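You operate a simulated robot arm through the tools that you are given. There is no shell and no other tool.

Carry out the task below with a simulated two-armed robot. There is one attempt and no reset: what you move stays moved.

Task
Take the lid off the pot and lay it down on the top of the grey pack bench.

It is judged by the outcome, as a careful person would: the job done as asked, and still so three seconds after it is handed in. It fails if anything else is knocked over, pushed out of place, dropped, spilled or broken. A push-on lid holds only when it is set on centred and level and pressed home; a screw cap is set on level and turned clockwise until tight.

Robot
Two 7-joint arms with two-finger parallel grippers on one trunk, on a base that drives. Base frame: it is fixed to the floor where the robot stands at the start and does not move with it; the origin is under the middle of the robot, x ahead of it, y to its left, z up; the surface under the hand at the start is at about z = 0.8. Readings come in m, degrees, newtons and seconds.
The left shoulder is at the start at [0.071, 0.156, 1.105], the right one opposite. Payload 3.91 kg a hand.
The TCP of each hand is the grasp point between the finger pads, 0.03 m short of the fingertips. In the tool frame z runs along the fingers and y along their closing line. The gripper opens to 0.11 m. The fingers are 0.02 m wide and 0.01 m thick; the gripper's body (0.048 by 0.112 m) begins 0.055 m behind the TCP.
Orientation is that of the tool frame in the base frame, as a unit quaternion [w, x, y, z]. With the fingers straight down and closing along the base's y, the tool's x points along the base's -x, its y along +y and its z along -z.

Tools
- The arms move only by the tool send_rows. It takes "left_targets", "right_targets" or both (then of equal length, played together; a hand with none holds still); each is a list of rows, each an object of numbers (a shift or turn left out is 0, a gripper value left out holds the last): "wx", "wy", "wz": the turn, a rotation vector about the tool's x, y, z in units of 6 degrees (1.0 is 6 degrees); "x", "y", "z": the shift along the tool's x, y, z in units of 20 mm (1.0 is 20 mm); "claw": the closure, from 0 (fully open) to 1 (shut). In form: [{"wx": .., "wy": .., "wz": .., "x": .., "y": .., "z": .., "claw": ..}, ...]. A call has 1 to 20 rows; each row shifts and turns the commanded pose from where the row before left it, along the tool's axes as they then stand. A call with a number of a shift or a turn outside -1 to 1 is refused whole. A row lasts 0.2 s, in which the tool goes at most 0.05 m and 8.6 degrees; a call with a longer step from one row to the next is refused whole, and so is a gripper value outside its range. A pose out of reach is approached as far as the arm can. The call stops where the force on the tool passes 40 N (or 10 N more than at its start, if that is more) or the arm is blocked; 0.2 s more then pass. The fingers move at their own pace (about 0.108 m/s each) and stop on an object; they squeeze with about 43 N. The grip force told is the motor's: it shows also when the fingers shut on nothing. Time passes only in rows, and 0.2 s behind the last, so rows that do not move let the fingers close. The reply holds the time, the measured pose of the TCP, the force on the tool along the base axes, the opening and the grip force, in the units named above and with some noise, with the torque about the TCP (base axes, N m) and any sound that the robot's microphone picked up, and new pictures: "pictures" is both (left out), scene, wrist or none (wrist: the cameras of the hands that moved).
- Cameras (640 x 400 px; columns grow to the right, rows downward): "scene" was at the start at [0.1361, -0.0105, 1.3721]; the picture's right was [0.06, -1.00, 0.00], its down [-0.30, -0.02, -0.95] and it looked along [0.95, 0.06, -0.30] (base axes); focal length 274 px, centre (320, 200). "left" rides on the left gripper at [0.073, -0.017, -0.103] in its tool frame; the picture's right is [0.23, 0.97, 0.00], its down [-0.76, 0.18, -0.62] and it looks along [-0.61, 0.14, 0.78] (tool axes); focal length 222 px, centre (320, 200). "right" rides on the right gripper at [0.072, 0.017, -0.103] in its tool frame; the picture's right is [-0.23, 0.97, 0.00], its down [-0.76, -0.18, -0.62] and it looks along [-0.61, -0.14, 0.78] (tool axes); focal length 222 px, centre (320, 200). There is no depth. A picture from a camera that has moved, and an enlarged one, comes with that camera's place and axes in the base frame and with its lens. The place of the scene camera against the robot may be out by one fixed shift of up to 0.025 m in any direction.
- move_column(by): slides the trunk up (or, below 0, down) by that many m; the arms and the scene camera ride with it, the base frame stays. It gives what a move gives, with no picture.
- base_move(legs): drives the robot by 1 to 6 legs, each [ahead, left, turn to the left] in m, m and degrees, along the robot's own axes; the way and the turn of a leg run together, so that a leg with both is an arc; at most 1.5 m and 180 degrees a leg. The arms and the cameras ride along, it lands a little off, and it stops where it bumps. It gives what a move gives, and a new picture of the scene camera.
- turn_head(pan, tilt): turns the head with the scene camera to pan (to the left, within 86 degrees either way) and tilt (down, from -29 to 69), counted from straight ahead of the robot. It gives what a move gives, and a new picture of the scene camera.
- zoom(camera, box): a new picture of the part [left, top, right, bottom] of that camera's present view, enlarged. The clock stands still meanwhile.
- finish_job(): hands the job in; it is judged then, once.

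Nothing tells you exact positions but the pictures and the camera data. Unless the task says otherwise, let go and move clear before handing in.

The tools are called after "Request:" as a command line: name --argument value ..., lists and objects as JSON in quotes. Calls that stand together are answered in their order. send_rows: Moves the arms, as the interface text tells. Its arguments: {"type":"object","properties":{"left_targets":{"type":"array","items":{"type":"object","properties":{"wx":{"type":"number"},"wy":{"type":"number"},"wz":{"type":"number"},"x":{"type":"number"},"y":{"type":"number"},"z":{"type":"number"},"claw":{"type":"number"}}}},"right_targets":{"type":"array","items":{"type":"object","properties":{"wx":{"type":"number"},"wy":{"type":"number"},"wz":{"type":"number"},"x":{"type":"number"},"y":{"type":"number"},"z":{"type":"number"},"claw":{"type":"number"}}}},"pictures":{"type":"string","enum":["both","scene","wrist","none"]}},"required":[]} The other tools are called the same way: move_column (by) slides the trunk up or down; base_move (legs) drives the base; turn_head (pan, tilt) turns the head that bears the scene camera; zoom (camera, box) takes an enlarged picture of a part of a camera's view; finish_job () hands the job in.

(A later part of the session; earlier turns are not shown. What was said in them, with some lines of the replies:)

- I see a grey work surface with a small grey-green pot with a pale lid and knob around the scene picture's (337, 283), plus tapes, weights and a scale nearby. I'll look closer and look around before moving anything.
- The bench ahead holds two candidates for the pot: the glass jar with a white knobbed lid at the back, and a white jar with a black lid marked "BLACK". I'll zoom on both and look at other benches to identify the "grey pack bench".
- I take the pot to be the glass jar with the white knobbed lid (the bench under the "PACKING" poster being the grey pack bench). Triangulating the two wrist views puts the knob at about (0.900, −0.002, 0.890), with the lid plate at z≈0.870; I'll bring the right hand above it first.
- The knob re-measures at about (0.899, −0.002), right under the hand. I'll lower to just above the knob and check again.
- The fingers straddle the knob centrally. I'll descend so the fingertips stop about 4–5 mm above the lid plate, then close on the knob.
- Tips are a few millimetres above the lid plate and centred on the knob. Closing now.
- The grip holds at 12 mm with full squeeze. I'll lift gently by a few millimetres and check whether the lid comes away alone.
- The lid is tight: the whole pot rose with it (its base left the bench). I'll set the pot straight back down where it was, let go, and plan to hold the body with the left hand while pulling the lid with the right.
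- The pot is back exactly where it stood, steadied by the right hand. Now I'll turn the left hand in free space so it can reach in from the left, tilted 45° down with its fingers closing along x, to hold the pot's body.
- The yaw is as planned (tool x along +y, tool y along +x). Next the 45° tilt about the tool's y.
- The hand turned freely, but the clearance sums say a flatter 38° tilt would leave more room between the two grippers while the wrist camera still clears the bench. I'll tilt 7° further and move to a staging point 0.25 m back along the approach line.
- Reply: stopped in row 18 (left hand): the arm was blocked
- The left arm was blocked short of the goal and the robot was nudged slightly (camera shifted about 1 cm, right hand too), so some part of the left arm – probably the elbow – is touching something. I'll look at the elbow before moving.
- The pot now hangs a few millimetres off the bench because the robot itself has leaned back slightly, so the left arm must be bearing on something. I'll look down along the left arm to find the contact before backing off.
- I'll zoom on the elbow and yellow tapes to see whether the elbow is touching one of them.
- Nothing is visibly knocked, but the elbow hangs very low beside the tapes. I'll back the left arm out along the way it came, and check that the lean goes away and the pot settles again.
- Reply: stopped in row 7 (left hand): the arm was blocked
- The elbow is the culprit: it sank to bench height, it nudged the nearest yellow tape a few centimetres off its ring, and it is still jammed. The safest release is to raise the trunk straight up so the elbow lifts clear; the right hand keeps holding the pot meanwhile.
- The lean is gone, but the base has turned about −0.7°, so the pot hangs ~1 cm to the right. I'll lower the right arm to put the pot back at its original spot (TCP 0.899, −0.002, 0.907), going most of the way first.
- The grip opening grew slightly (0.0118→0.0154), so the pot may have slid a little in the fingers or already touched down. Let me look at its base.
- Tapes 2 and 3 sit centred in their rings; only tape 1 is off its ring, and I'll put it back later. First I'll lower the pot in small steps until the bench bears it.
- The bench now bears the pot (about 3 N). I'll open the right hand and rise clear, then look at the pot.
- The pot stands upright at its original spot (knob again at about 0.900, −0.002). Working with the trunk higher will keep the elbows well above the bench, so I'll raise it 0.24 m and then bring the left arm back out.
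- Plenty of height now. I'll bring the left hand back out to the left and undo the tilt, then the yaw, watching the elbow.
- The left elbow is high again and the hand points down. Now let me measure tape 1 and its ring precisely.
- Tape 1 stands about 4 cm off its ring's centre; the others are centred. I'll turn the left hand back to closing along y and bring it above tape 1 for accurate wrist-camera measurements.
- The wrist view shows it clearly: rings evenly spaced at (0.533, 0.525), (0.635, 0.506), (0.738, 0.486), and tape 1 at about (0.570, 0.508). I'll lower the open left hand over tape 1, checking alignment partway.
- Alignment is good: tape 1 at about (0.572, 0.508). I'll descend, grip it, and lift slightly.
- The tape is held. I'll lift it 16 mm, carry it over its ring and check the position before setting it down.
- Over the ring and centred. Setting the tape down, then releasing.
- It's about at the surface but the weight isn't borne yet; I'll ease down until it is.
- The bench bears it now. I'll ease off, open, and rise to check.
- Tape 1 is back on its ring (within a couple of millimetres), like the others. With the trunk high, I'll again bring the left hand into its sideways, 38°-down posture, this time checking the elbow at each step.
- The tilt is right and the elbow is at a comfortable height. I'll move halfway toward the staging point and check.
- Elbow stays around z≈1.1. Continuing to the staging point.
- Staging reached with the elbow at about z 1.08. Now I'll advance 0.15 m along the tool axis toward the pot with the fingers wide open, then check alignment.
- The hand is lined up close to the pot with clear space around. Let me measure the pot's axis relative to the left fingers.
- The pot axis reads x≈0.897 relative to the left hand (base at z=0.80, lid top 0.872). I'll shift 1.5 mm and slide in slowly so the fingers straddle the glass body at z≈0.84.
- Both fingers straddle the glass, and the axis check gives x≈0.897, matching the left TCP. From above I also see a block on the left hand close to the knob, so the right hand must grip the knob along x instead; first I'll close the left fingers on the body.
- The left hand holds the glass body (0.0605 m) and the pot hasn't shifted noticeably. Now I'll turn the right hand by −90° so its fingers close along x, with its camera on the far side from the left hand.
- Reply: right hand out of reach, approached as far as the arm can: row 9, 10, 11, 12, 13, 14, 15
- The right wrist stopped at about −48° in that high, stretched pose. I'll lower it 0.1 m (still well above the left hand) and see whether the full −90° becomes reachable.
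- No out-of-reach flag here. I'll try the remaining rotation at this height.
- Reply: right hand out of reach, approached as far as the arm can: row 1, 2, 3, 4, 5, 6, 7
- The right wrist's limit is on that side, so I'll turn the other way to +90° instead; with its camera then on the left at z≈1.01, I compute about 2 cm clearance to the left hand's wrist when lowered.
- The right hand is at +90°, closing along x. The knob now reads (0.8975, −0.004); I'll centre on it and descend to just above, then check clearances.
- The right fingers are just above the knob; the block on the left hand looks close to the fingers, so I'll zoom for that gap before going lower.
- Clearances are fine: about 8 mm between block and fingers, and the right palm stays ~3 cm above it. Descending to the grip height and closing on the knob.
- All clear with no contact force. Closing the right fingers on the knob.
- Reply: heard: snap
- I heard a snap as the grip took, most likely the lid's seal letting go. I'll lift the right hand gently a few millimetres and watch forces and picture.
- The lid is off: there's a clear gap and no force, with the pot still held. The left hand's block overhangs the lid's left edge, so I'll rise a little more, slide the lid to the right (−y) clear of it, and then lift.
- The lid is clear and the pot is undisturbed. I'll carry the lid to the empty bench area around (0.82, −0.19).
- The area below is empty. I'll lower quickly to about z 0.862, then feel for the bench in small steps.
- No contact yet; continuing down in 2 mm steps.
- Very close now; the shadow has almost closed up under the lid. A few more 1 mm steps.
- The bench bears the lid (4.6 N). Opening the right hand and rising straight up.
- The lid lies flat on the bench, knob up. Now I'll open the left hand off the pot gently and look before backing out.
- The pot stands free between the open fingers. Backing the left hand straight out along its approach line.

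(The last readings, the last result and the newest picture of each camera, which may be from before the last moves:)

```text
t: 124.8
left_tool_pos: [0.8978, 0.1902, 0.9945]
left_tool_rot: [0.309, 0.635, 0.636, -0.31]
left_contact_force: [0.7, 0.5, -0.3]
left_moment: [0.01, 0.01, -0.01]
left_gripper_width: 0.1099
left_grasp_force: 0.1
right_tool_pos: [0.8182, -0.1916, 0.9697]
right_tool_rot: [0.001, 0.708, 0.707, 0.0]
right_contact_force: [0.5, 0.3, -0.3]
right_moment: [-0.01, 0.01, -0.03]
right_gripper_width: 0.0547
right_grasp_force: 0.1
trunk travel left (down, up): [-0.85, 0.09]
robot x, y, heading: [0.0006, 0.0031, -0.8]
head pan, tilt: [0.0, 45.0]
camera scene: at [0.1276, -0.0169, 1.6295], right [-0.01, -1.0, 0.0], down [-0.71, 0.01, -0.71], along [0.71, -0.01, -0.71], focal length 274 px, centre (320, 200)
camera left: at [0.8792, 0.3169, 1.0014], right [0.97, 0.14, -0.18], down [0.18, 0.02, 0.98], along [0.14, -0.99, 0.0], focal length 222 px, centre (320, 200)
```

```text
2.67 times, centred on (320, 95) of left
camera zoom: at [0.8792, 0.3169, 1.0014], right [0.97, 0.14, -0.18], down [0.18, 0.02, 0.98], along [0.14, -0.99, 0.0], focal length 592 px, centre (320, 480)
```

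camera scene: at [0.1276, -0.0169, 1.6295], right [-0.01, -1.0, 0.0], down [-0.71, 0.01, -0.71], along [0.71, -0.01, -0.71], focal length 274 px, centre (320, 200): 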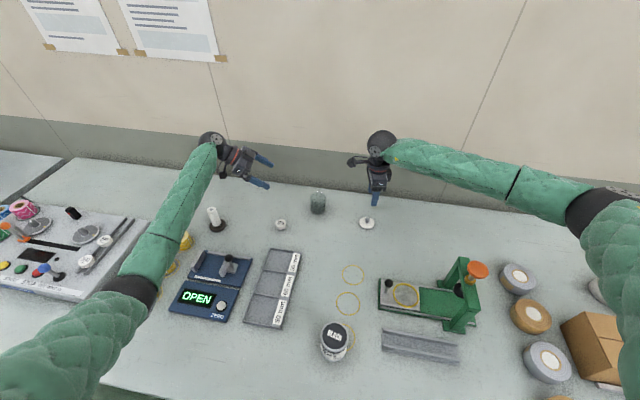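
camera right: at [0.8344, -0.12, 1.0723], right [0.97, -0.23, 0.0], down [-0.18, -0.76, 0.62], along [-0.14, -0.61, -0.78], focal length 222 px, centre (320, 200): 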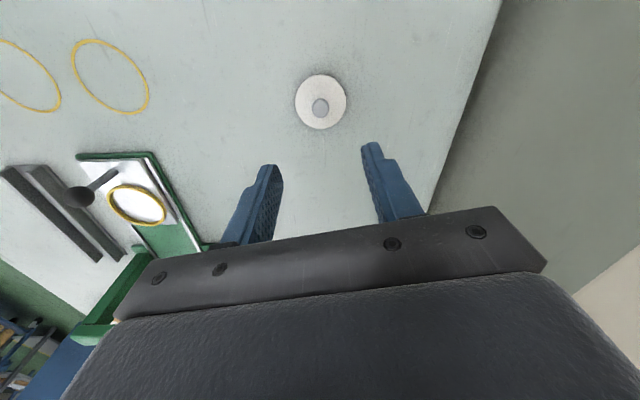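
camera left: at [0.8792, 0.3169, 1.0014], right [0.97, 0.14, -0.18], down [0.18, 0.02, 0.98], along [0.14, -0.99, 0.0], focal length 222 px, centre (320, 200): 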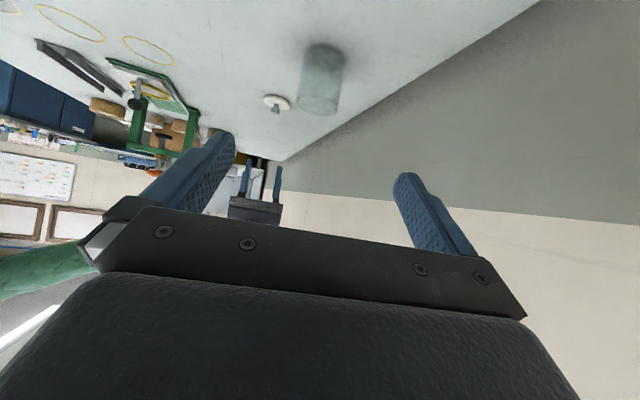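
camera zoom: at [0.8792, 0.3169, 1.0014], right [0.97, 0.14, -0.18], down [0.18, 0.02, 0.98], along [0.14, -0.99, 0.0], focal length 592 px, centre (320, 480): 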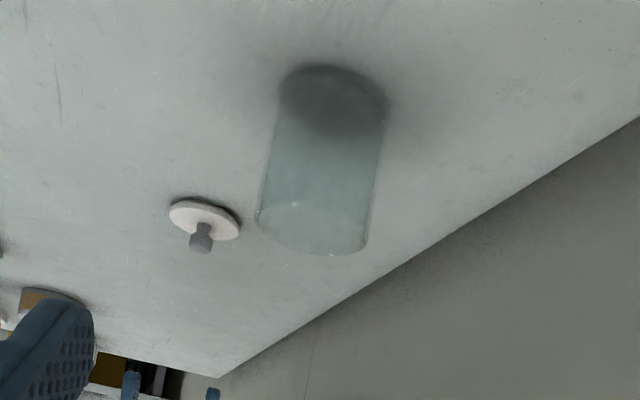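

The pot stands upright and open in its place, and the lid lies on the bench. I'll now withdraw both arms well clear along known-safe paths and do a final check of everything.

Request:
send_rows --left_targets '[{"x": -0.127, "y": -0.606, "z": -0.922}, {"x": -0.127, "y": -0.606, "z": -0.922}, {"x": -0.127, "y": -0.606, "z": -0.922}, {"x": -0.127, "y": -0.606, "z": -0.922}, {"x": -0.127, "y": -0.606, "z": -0.922}, {"x": -0.127, "y": -0.606, "z": -0.922}, {"x": -0.127, "y": -0.606, "z": -0.922}, {"x": -0.127, "y": -0.606, "z": -0.922}, {"x": -0.127, "y": -0.606, "z": -0.922}, {"x": -0.127, "y": -0.606, "z": -0.922}, {"x": -0.127, "y": -0.606, "z": -0.922}, {"x": -0.127, "y": -0.606, "z": -0.922}, {"x": -0.127, "y": -0.606, "z": -0.922}, {"x": -0.127, "y": -0.606, "z": -0.922}, {"x": -0.127, "y": -0.606, "z": -0.922}, {}]' --right_targets '[{"z": -1}, {"z": -1}, {"z": -1}, {"z": -1}, {"z": -1}, {"z": -1}, {"z": -1}, {"z": -1}, {"z": -1}, {"z": -1}, {}, {}, {}, {}, {}, {}]'

Request:
zoom --camera "scene" --box '[260, 160, 500, 310]'

Request:
turn_head --pan 35 --tilt 45

Request:
zoom --camera "scene" --box '[250, 180, 350, 260]'

```text
t: 128.2
left_tool_pos: [0.7138, 0.3829, 1.1945]
left_tool_rot: [0.31, 0.635, 0.636, -0.31]
left_contact_force: [0.7, -0.3, -0.2]
left_moment: [-0.07, -0.01, -0.02]
left_gripper_width: 0.1097
left_grasp_force: 0.1
right_tool_pos: [0.8196, -0.1913, 1.1696]
right_tool_rot: [-0.001, 0.707, 0.707, -0.001]
right_contact_force: [0.8, 0.4, -0.7]
right_moment: [-0.02, 0.03, 0.03]
right_gripper_width: 0.0554
right_grasp_force: 0.0
trunk travel left (down, up): [-0.85, 0.09]
robot x, y, heading: [0.005, 0.0012, -0.9]
head pan, tilt: [0.0, 45.0]
camera scene: at [0.1279, -0.0168, 1.6295], right [-0.01, -1.0, 0.0], down [-0.71, 0.01, -0.71], along [0.71, -0.01, -0.71], focal length 274 px, centre (320, 200)
camera right: at [0.8356, -0.1199, 1.2721], right [0.97, -0.23, 0.0], down [-0.18, -0.76, 0.62], along [-0.14, -0.61, -0.78], focal length 222 px, centre (320, 200)
camera left: at [0.697, 0.5107, 1.2013], right [0.97, 0.14, -0.18], down [0.18, 0.02, 0.98], along [0.14, -0.99, 0.0], focal length 222 px, centre (320, 200)
```

scene: 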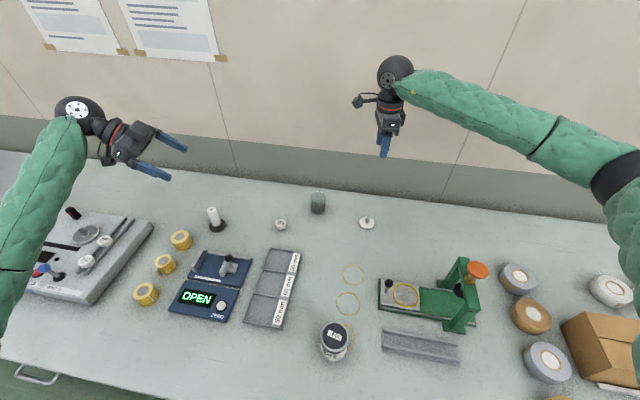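
right: 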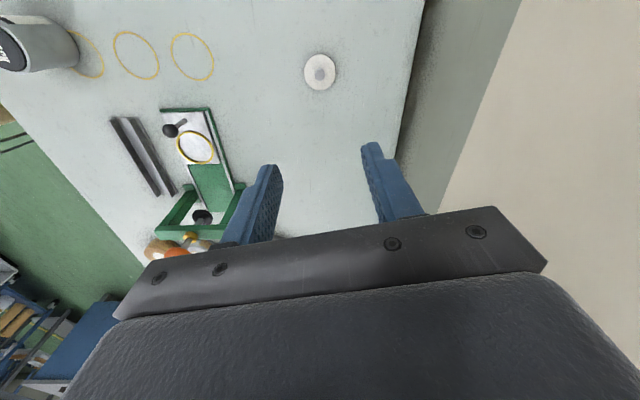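
left: 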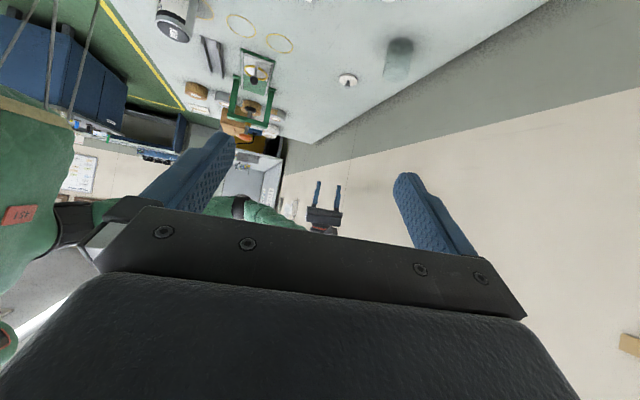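

```text
2.67 times, centred on (380, 235) of scene
camera zoom: at [0.1279, -0.0168, 1.6295], right [-0.01, -1.0, 0.0], down [-0.71, 0.01, -0.71], along [0.71, -0.01, -0.71], focal length 732 px, centre (160, 107)
```

zoom: 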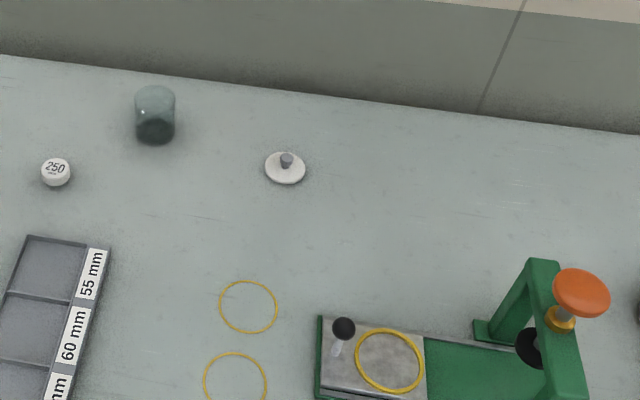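

```text
t: 129.2
left_tool_pos: [0.7147, 0.3833, 1.1943]
left_tool_rot: [0.309, 0.636, 0.635, -0.31]
left_contact_force: [0.4, 1.1, 0.0]
left_moment: [-0.01, 0.0, 0.01]
left_gripper_width: 0.1099
left_grasp_force: 0.1
right_tool_pos: [0.8191, -0.1908, 1.1699]
right_tool_rot: [0.0, 0.706, 0.708, 0.0]
right_contact_force: [0.8, -0.1, 0.4]
right_moment: [0.04, -0.01, -0.01]
right_gripper_width: 0.055
right_grasp_force: 0.1
trunk travel left (down, up): [-0.85, 0.09]
robot x, y, heading: [0.001, 0.0033, -0.8]
head pan, tilt: [35.0, 45.0]
camera scene: at [0.1133, 0.0303, 1.6296], right [0.56, -0.83, 0.0], down [-0.58, -0.4, -0.71], along [0.58, 0.4, -0.71], focal length 274 px, centre (320, 200)
```

scene: 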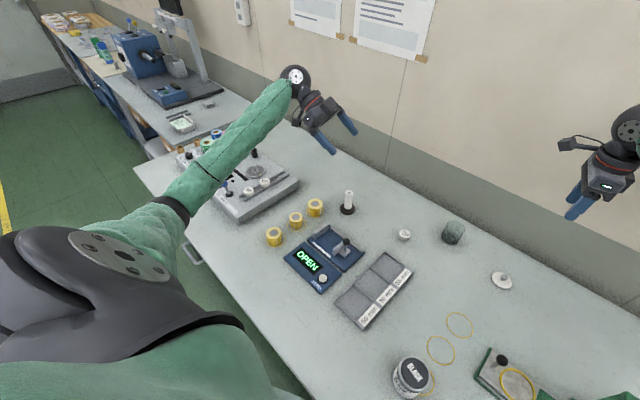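

```text
5.00 times, centred on (300, 220) of scene
camera zoom: at [0.1133, 0.0303, 1.6296], right [0.56, -0.83, 0.0], down [-0.58, -0.4, -0.71], along [0.58, 0.4, -0.71], focal length 1372 px, centre (420, 100)
```

zoom: 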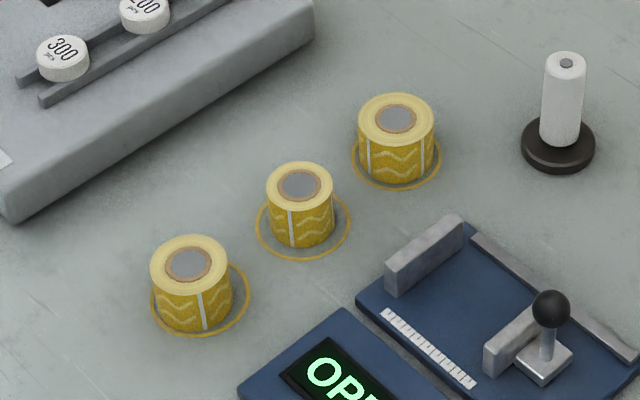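

Everything checks out: the lid lies flat, knob up, on the grey bench. The pot stands open and upright in its place, the tapes sit on their rings, and both hands are empty and well clear. I'm handing in the job now.

Request:
finish_job

```text
The job is handed in.
```

The lid is off the pot and lying flat, knob up, on an empty part of the grey pack bench. I took the pot to be the glass one with the white knobbed lid, and the pack bench to be the one under the "PACKING" poster. I had no word back on how the job was judged.

- **The lid:** it was tight, and the whole pot rose with it on the first pull. I held the glass with the left hand and gripped the knob with the right. There was a snap as the grip closed, and the lid then came away freely. The glass looks intact in the pictures.
- **The pot:** it stands open and upright, about 3 mm from where it was.
- **A slip on the way:** on the first left-hand approach, the left elbow sank too low. It pushed the nearest yellow tape about 4 cm off its ring. I picked the tape up and set it back on its ring, within about 5 mm of centre. The contact also turned the robot's base by about 0.7°, which I left as it is.

In the last pictures nothing else on the bench looked moved. Both hands are empty and clear.
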